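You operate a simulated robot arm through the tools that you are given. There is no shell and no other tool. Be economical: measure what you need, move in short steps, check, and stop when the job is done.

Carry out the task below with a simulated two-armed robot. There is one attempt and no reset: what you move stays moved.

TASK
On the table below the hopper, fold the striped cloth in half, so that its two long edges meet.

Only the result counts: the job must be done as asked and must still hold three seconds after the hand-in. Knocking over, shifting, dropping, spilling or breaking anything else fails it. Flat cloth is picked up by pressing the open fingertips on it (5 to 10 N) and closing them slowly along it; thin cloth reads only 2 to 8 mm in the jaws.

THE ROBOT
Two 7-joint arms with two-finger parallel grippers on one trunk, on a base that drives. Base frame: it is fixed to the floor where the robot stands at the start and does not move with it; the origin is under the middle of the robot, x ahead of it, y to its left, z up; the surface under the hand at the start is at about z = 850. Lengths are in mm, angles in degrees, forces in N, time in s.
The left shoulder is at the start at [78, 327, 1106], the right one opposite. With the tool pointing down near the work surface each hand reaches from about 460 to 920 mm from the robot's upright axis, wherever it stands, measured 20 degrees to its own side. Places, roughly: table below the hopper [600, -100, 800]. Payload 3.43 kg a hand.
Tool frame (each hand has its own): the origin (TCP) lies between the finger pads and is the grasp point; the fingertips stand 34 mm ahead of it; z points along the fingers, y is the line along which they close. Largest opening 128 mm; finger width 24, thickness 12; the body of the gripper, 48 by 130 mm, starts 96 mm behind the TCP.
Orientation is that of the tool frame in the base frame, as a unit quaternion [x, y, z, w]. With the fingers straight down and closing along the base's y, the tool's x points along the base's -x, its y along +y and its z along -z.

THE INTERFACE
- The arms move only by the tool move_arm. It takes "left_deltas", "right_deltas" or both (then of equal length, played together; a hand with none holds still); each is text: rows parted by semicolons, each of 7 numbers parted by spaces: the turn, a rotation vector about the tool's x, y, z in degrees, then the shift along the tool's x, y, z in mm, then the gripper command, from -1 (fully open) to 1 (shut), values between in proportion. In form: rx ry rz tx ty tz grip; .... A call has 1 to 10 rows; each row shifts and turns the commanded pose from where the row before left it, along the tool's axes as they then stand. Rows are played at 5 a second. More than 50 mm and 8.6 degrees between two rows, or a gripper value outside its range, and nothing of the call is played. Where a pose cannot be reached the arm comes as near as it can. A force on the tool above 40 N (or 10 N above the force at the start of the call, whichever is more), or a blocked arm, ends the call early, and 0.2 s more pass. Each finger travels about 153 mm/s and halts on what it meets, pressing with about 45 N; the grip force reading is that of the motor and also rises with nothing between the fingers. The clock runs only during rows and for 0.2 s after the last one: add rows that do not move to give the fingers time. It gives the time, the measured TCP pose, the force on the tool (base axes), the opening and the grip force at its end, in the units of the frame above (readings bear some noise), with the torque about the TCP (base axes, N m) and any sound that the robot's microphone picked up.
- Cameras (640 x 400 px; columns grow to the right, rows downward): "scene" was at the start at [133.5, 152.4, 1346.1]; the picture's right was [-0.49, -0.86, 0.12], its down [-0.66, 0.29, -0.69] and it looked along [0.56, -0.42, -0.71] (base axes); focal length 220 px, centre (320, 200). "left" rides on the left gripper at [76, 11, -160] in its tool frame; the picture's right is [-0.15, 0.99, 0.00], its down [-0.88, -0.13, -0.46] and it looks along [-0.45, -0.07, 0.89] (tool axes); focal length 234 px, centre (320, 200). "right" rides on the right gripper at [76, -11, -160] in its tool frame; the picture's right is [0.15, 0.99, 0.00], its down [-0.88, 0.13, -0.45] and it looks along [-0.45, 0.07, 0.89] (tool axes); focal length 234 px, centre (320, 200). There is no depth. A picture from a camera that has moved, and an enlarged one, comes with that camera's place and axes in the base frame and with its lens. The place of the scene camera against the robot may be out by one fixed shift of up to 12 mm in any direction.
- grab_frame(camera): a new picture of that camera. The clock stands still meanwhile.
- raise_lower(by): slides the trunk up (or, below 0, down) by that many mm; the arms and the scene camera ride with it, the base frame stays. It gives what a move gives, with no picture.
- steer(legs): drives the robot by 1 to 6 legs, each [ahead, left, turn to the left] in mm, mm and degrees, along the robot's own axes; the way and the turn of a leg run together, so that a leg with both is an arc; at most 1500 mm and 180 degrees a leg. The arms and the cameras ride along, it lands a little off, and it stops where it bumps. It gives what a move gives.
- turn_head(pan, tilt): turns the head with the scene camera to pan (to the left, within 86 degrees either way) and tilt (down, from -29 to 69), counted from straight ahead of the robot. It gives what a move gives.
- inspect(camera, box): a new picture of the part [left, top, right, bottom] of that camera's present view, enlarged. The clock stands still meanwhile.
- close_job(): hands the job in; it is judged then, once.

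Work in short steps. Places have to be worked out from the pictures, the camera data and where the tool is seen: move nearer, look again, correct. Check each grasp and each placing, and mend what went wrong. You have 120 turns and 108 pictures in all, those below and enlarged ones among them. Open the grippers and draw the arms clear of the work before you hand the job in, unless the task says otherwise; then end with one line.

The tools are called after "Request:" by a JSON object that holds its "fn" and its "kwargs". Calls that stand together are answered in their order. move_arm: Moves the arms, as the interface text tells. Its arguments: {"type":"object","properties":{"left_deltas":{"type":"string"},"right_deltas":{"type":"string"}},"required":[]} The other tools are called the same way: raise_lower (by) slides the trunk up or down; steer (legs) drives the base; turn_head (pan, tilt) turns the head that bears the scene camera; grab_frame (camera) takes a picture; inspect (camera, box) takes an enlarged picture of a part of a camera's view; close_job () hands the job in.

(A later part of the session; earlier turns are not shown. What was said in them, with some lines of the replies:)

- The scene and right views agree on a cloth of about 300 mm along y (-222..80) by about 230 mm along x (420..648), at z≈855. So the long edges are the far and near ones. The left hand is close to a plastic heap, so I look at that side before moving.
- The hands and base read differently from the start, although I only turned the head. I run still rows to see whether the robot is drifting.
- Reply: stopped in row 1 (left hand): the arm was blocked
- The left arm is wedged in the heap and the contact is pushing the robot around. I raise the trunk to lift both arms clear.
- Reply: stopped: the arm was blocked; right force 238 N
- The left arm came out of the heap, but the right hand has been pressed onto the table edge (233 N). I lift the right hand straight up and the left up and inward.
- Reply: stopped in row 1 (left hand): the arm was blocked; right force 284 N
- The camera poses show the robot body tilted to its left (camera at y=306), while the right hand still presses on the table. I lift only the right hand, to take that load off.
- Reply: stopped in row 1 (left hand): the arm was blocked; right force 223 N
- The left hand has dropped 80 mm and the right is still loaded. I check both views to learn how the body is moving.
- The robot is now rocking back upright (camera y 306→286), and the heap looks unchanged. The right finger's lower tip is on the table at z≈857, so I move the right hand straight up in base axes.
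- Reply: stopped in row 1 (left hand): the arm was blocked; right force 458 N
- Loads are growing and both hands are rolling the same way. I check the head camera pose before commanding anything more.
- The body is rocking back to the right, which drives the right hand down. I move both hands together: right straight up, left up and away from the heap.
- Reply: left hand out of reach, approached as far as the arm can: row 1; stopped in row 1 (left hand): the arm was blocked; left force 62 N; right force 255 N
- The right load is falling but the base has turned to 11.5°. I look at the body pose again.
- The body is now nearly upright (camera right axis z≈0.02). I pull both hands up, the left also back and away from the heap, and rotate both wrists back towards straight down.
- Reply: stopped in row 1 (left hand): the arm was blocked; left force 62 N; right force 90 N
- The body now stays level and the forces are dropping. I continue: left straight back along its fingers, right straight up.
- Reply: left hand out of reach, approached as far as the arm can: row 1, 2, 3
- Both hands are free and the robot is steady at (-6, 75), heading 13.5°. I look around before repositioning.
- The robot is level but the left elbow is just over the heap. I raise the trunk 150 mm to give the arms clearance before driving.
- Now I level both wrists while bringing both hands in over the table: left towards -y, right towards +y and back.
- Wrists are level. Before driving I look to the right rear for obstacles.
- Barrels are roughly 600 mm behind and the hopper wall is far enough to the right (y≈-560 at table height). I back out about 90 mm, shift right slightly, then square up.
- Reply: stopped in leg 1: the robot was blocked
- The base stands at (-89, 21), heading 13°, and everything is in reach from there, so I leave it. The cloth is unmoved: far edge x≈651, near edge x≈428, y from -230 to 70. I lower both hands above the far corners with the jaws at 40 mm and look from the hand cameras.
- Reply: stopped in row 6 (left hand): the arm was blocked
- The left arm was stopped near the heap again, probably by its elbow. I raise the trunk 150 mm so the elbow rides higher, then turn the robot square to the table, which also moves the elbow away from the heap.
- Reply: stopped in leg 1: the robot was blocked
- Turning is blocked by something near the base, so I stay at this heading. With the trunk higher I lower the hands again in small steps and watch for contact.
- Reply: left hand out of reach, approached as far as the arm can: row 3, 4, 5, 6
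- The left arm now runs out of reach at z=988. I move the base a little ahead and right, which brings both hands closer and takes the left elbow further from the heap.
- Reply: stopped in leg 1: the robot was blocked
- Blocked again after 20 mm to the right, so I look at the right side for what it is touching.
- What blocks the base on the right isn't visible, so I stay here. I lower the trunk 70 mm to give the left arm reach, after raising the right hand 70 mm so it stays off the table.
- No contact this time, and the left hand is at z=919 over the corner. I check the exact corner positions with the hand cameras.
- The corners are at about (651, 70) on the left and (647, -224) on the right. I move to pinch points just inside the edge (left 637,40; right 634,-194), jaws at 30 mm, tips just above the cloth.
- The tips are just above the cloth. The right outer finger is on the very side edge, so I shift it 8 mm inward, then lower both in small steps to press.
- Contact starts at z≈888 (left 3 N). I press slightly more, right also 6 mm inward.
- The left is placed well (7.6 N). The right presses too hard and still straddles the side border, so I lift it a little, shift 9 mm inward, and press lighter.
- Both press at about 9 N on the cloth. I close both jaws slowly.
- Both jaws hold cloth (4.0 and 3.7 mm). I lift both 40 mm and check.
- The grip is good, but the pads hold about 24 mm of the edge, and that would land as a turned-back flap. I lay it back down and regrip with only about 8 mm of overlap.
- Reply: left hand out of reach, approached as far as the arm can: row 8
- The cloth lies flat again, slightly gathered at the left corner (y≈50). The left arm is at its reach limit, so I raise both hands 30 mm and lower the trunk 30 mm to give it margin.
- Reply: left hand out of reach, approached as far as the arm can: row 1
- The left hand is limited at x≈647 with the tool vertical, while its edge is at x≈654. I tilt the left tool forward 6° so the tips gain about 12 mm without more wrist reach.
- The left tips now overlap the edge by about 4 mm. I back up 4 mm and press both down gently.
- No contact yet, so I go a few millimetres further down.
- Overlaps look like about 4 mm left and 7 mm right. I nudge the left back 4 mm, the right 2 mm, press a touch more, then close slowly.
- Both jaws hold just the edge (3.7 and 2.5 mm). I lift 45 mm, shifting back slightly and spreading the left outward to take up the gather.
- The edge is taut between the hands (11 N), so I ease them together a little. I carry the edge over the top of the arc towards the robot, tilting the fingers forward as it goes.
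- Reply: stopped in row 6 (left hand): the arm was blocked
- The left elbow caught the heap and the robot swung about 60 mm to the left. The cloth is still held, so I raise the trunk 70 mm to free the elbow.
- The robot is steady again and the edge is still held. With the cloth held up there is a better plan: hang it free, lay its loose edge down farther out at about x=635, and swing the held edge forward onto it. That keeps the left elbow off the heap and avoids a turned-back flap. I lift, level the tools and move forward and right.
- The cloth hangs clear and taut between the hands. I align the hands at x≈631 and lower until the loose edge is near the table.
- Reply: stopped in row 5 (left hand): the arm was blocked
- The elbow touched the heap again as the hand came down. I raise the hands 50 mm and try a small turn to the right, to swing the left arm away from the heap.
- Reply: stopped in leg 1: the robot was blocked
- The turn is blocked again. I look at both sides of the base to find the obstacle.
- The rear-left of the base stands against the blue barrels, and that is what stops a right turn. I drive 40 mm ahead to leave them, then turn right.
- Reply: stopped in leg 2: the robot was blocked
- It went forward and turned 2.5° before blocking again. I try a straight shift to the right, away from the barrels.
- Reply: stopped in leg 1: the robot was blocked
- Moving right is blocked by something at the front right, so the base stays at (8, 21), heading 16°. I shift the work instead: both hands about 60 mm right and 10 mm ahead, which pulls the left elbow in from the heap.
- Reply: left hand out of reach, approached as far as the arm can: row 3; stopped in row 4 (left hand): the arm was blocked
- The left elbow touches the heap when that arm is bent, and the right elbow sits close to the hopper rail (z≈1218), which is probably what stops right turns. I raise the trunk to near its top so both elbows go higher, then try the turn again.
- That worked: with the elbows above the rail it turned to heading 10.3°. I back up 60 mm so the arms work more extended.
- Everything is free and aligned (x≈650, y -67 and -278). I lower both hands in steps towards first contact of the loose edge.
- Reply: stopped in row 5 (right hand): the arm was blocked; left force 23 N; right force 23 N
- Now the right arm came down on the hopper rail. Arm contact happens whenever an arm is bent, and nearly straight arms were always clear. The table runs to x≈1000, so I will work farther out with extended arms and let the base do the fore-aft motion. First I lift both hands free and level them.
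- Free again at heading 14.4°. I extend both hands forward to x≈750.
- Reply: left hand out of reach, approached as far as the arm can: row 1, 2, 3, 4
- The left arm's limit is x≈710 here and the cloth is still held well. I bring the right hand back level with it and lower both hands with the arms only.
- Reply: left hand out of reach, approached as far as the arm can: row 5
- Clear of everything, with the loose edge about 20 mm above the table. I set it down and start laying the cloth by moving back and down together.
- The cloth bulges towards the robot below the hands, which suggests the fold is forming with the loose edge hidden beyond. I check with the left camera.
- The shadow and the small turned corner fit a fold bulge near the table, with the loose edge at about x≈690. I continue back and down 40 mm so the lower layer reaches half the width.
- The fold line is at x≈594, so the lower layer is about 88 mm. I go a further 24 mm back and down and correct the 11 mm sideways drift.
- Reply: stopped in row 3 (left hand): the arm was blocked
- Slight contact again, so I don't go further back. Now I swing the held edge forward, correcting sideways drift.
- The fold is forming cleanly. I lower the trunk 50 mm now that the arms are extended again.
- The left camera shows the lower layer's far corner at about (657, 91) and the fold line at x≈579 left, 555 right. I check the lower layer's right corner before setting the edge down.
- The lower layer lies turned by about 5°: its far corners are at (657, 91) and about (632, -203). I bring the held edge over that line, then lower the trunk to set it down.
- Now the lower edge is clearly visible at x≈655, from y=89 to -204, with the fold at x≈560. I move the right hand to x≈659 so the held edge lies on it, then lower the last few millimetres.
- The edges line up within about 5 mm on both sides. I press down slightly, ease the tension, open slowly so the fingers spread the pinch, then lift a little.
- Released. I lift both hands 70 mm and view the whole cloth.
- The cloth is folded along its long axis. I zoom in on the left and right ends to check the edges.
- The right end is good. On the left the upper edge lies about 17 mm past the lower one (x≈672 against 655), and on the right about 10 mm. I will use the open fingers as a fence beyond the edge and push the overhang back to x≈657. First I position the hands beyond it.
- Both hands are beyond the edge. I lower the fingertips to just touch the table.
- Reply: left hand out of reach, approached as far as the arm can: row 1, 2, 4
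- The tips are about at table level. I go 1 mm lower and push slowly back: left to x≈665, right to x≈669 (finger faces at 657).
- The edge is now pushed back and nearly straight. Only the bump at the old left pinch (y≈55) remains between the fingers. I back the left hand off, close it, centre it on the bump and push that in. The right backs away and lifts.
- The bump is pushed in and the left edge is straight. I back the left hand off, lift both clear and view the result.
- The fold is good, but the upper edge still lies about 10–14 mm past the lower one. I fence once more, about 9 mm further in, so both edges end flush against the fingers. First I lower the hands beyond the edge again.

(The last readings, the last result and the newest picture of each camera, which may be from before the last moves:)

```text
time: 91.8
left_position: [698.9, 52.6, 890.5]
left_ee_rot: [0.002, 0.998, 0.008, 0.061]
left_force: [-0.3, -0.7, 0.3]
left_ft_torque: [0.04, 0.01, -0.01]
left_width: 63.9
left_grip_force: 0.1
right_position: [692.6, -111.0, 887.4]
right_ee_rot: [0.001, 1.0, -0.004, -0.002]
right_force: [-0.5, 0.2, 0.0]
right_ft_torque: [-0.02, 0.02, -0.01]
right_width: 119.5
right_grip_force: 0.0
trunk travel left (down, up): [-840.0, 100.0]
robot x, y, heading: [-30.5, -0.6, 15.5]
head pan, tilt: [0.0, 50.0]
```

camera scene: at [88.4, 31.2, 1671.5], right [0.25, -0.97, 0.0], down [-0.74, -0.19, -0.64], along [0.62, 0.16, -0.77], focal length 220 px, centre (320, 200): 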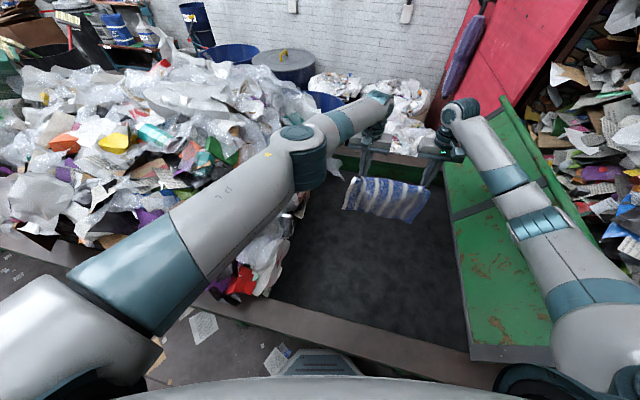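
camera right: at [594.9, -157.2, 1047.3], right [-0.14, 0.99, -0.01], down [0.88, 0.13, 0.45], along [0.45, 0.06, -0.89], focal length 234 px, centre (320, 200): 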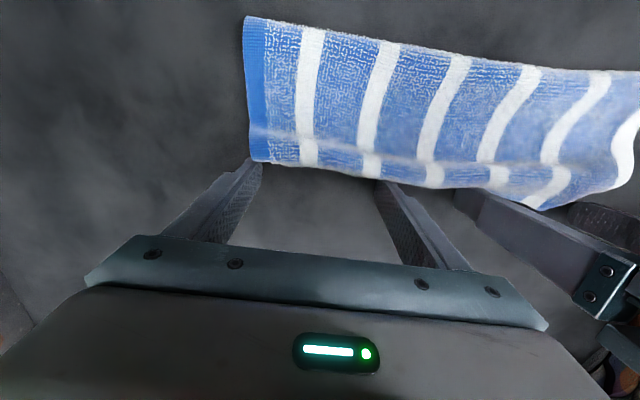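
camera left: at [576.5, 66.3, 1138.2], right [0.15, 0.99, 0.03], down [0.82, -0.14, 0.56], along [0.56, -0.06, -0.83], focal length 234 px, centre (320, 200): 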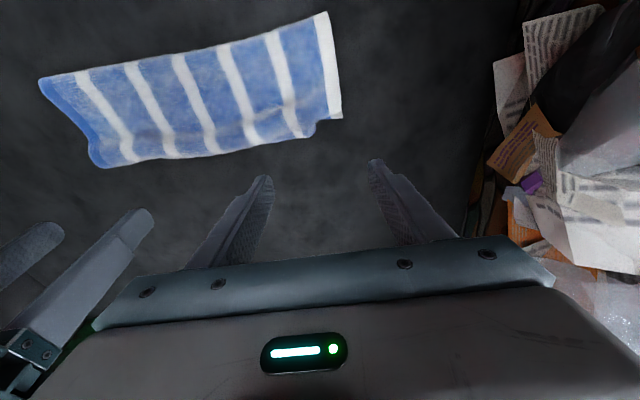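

Both are at table height beyond the edge. I push slowly back: left to x≈656, right to x≈660.

Request:
{"fn": "move_arm", "kwargs": {"left_deltas": "0 0 0 6 0 1.8 0;0 0 0 6 0 -0.7 0;0 0 0 6 0 -0.7 0;0 0 0 6 0 -0.7 0;0 0 0 6 0 -0.7 0;0 0 0 6 0 -0.7 0;0 0 0 6 0 -0.7 0;0 0 0 0 0 0 0", "right_deltas": "0 0 0 5 0 0 -0.87;0 0 0 5 0 0 -0.87;0 0 0 5 0 0 -0.87;0 0 0 5 0 0 -0.87;0 0 0 5 0 0 -0.87;0 0 0 4 0 0 -0.87;0 0 0 4 0 0 -0.87;0 0 0 0 0 0 -0.87"}}

Request:
{"fn": "grab_frame", "kwargs": {"camera": "left"}}

Request:
{"fn": "grab_frame", "kwargs": {"camera": "right"}}

```text
time: 93.6
left_position: [656.1, 50.6, 890.3]
left_ee_rot: [0.002, 0.998, 0.007, 0.061]
left_force: [-0.8, 0.3, -0.4]
left_ft_torque: [-0.01, -0.02, -0.01]
left_width: 64.1
left_grip_force: 0.1
right_position: [659.8, -110.2, 887.1]
right_ee_rot: [0.001, 1.0, -0.004, -0.003]
right_force: [-0.4, -1.0, 0.8]
right_ft_torque: [0.02, -0.01, 0.02]
right_width: 119.3
right_grip_force: 0.1
trunk travel left (down, up): [-840.0, 100.0]
robot x, y, heading: [-28.1, 7.3, 15.4]
head pan, tilt: [0.0, 50.0]
```

```text
15 pictures are left
camera left: at [561.9, 61.0, 1039.6], right [0.15, 0.99, 0.03], down [0.82, -0.14, 0.56], along [0.56, -0.06, -0.83], focal length 234 px, centre (320, 200)
```

left: 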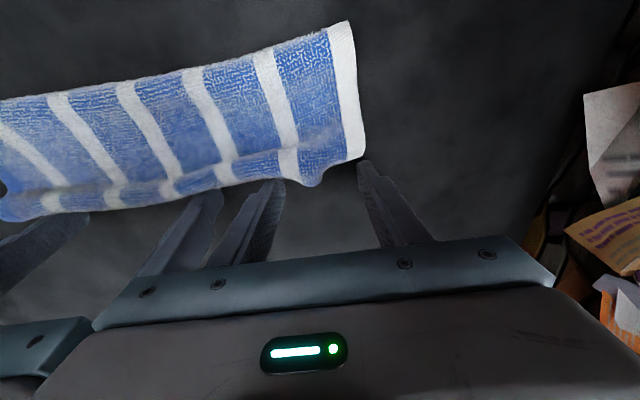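

```text
14 pictures are left
camera right: at [583.9, -120.0, 1047.3], right [-0.14, 0.99, -0.01], down [0.88, 0.13, 0.45], along [0.45, 0.06, -0.89], focal length 234 px, centre (320, 200)
```

right: 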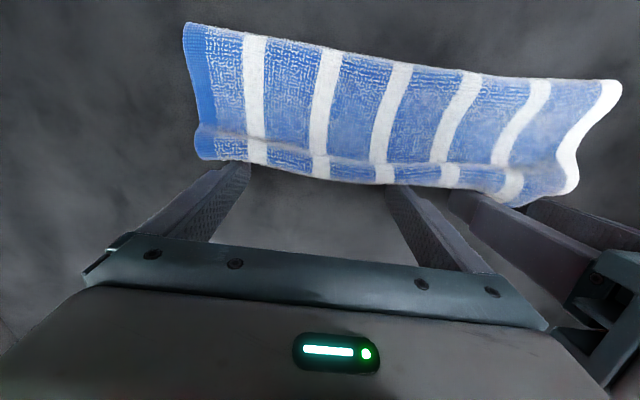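

All edges are flush except the small bump at y≈45 between the left fingers. I push it in with the closed fingers and back the right hand away.

Request:
{"fn": "move_arm", "kwargs": {"left_deltas": "0 0 0 -14 0 0 0;0 0 0 -14 0 1 0.5;0 0 0 0 -3 0 1;0 0 0 0 -3 1.5 1;0 0 0 7 0 -0.7 1;0 0 0 7 0 -0.7 1;0 0 0 7 0 -0.7 1;0 0 0 7 0 -0.7 1;0 0 0 0 0 0 1", "right_deltas": "0 0 0 -10 0 0 -0.87;0 0 0 -10 0 -10 -0.87;0 0 0 0 -15 -20 -0.87;0 0 0 0 -15 -20 -0.87;0 0 0 0 -10 -20 -0.5;0 0 0 0 0 -20 -0.3;0 0 0 0 0 0 -0.3;0 0 0 0 0 0 -0.3;0 0 0 0 0 0 -0.3"}}

Request:
{"fn": "move_arm", "kwargs": {"left_deltas": "0 0 0 -8 0 0 1;0 0 0 -8 0 -15 1;0 0 0 0 0 -25 0.5;0 0 0 0 0 -30 0.5;0 0 0 0 0 -30 0;0 0 0 0 0 0 -0.3"}}

Request:
{"fn": "inspect", "kwargs": {"camera": "left", "box": [20, 0, 380, 180]}}

Request:
{"fn": "inspect", "kwargs": {"camera": "right", "box": [240, 20, 640, 220]}}

```text
time: 95.6
left_position: [662.4, 59.7, 893.8]
left_ee_rot: [-0.005, 0.998, 0.015, 0.066]
left_force: [-0.9, 0.0, -0.8]
left_ft_torque: [-0.01, -0.03, -0.02]
left_width: 0.0
left_grip_force: 33.1
right_position: [680.6, -149.0, 978.3]
right_ee_rot: [0.003, 1.0, -0.003, -0.002]
right_force: [0.4, 0.4, -0.5]
right_ft_torque: [-0.01, -0.01, 0.04]
right_width: 83.1
right_grip_force: 0.1
trunk travel left (down, up): [-840.0, 100.0]
robot x, y, heading: [-29.8, 6.4, 15.2]
head pan, tilt: [0.0, 50.0]
```

```text
time: 96.0
left_position: [660.3, 64.7, 886.4]
left_ee_rot: [-0.003, 0.998, 0.021, 0.06]
left_force: [-15.6, 0.1, 20.2]
left_ft_torque: [-0.09, 0.69, -0.06]
left_width: 0.2
left_grip_force: 33.3
right_position: [678.7, -148.9, 979.6]
right_ee_rot: [0.002, 1.0, -0.004, -0.002]
right_force: [-0.3, 0.4, -0.5]
right_ft_torque: [-0.06, 0.05, -0.02]
right_width: 83.2
right_grip_force: 0.0
trunk travel left (down, up): [-840.0, 100.0]
robot x, y, heading: [-31.0, -0.1, 15.4]
head pan, tilt: [0.0, 50.0]
stopped in row 1 (left hand): the force on the tool passed its limit at 46 N (the readings are from after the stop); the commanded pose is now the measured one
```

```text
1.78 times, centred on (200, 90) of left
camera zoom: at [567.2, 70.8, 1035.3], right [0.14, 0.99, 0.06], down [0.82, -0.14, 0.55], along [0.56, -0.03, -0.83], focal length 416 px, centre (533, 396)
```

zoom: 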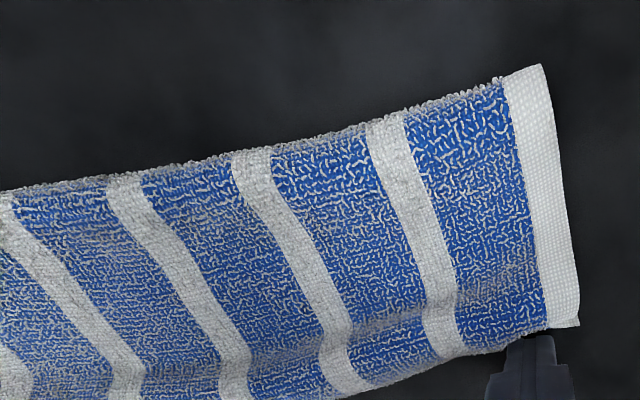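

```text
1.60 times, centred on (440, 120) of right
camera zoom: at [603.4, -158.8, 1138.9], right [-0.14, 0.99, -0.01], down [0.88, 0.13, 0.45], along [0.45, 0.06, -0.89], focal length 375 px, centre (128, 328)
```

zoom: 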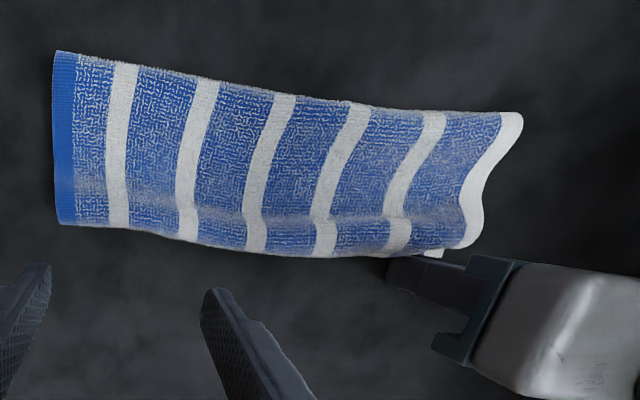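

The edges are now flush along the whole length. The left tip pressed on the table because the elbow was nudged, so I lift the left hand straight up.

Request:
{"fn": "move_arm", "kwargs": {"left_deltas": "0 0 0 -3 0 -15 1;0 0 0 -3 0 -25 1;0 0 0 0 0 -30 1;0 0 0 0 -5 -30 0.5;0 0 0 0 -5 -20 0;0 0 0 0 0 0 -0.3"}}

Request:
{"fn": "raise_lower", "kwargs": {"by": 90}}

Request:
{"fn": "inspect", "kwargs": {"camera": "scene", "box": [320, 150, 450, 250]}}

Request:
{"fn": "grab_frame", "kwargs": {"camera": "left"}}

```text
time: 97.6
left_position: [657.5, 83.9, 991.4]
left_ee_rot: [-0.019, 0.997, 0.037, 0.058]
left_force: [0.3, -0.1, 0.0]
left_ft_torque: [0.02, 0.03, 0.02]
left_width: 83.0
left_grip_force: 0.0
right_position: [680.0, -147.9, 978.4]
right_ee_rot: [0.002, 1.0, -0.004, -0.002]
right_force: [0.7, -1.1, -0.5]
right_ft_torque: [-0.01, 0.04, -0.03]
right_width: 83.1
right_grip_force: 0.0
trunk travel left (down, up): [-840.0, 100.0]
robot x, y, heading: [-28.6, 4.8, 15.5]
head pan, tilt: [0.0, 50.0]
stopped in row 6 (left hand): the arm was blocked; the commanded pose is now the measured one
```

```text
time: 98.8
left_position: [657.5, 84.1, 1081.1]
left_ee_rot: [-0.017, 0.998, 0.036, 0.058]
left_force: [-0.9, 0.0, -0.1]
left_ft_torque: [0.0, -0.05, -0.01]
left_width: 83.2
left_grip_force: 0.1
right_position: [679.6, -149.3, 1067.2]
right_ee_rot: [0.002, 1.0, -0.004, -0.003]
right_force: [0.3, 0.4, -0.5]
right_ft_torque: [0.0, 0.02, 0.01]
right_width: 83.4
right_grip_force: 0.1
trunk travel left (down, up): [-930.0, 10.0]
robot x, y, heading: [-35.7, -0.3, 15.4]
head pan, tilt: [0.0, 50.0]
```

```text
4.00 times, centred on (385, 200) of scene
camera zoom: at [91.5, 33.1, 1663.4], right [0.27, -0.96, 0.0], down [-0.74, -0.2, -0.64], along [0.62, 0.17, -0.77], focal length 880 px, centre (60, 200)
```

zoom: 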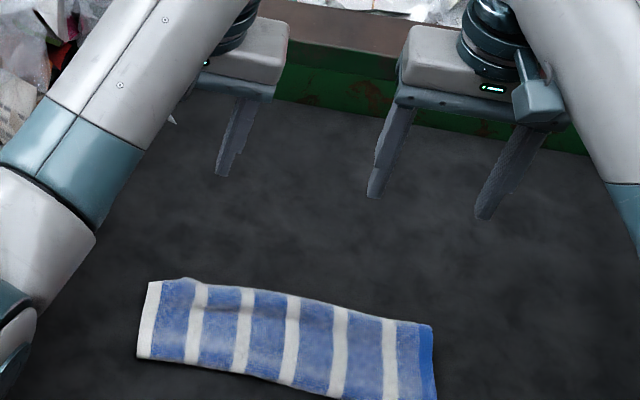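

```text
10 pictures are left
camera left: at [564.6, 81.7, 1231.2], right [0.11, 0.99, 0.09], down [0.83, -0.14, 0.55], along [0.55, 0.01, -0.83], focal length 234 px, centre (320, 200)
```

left: 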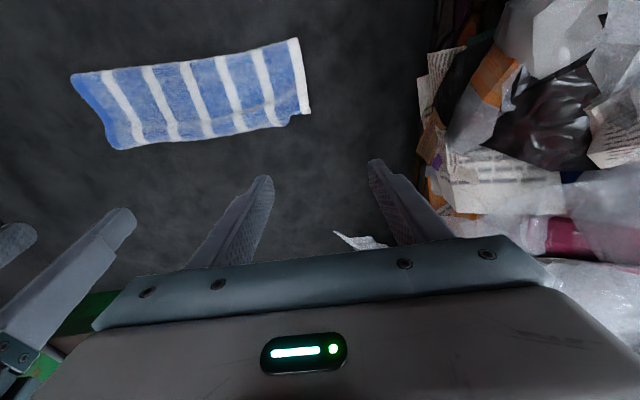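

The cloth lies folded in half with its long edges meeting (a few millimetres of unevenness at the left pinch). The grippers are open, the arms are above the table, and the robot is steady, so I hand in.

Request:
{"fn": "close_job", "kwargs": {}}

```text
The job is handed in.
```

The striped cloth is folded in half on the table below the hopper. Its long edges meet to within a few millimetres, apart from a small bump of about 8 mm near the left end. It now lies about 110 mm farther from the robot than where it started. The left arm and the base touched the waste heap and hopper rail, and possibly the barrels, several times; I saw nothing displaced, but did not check them all at the end.
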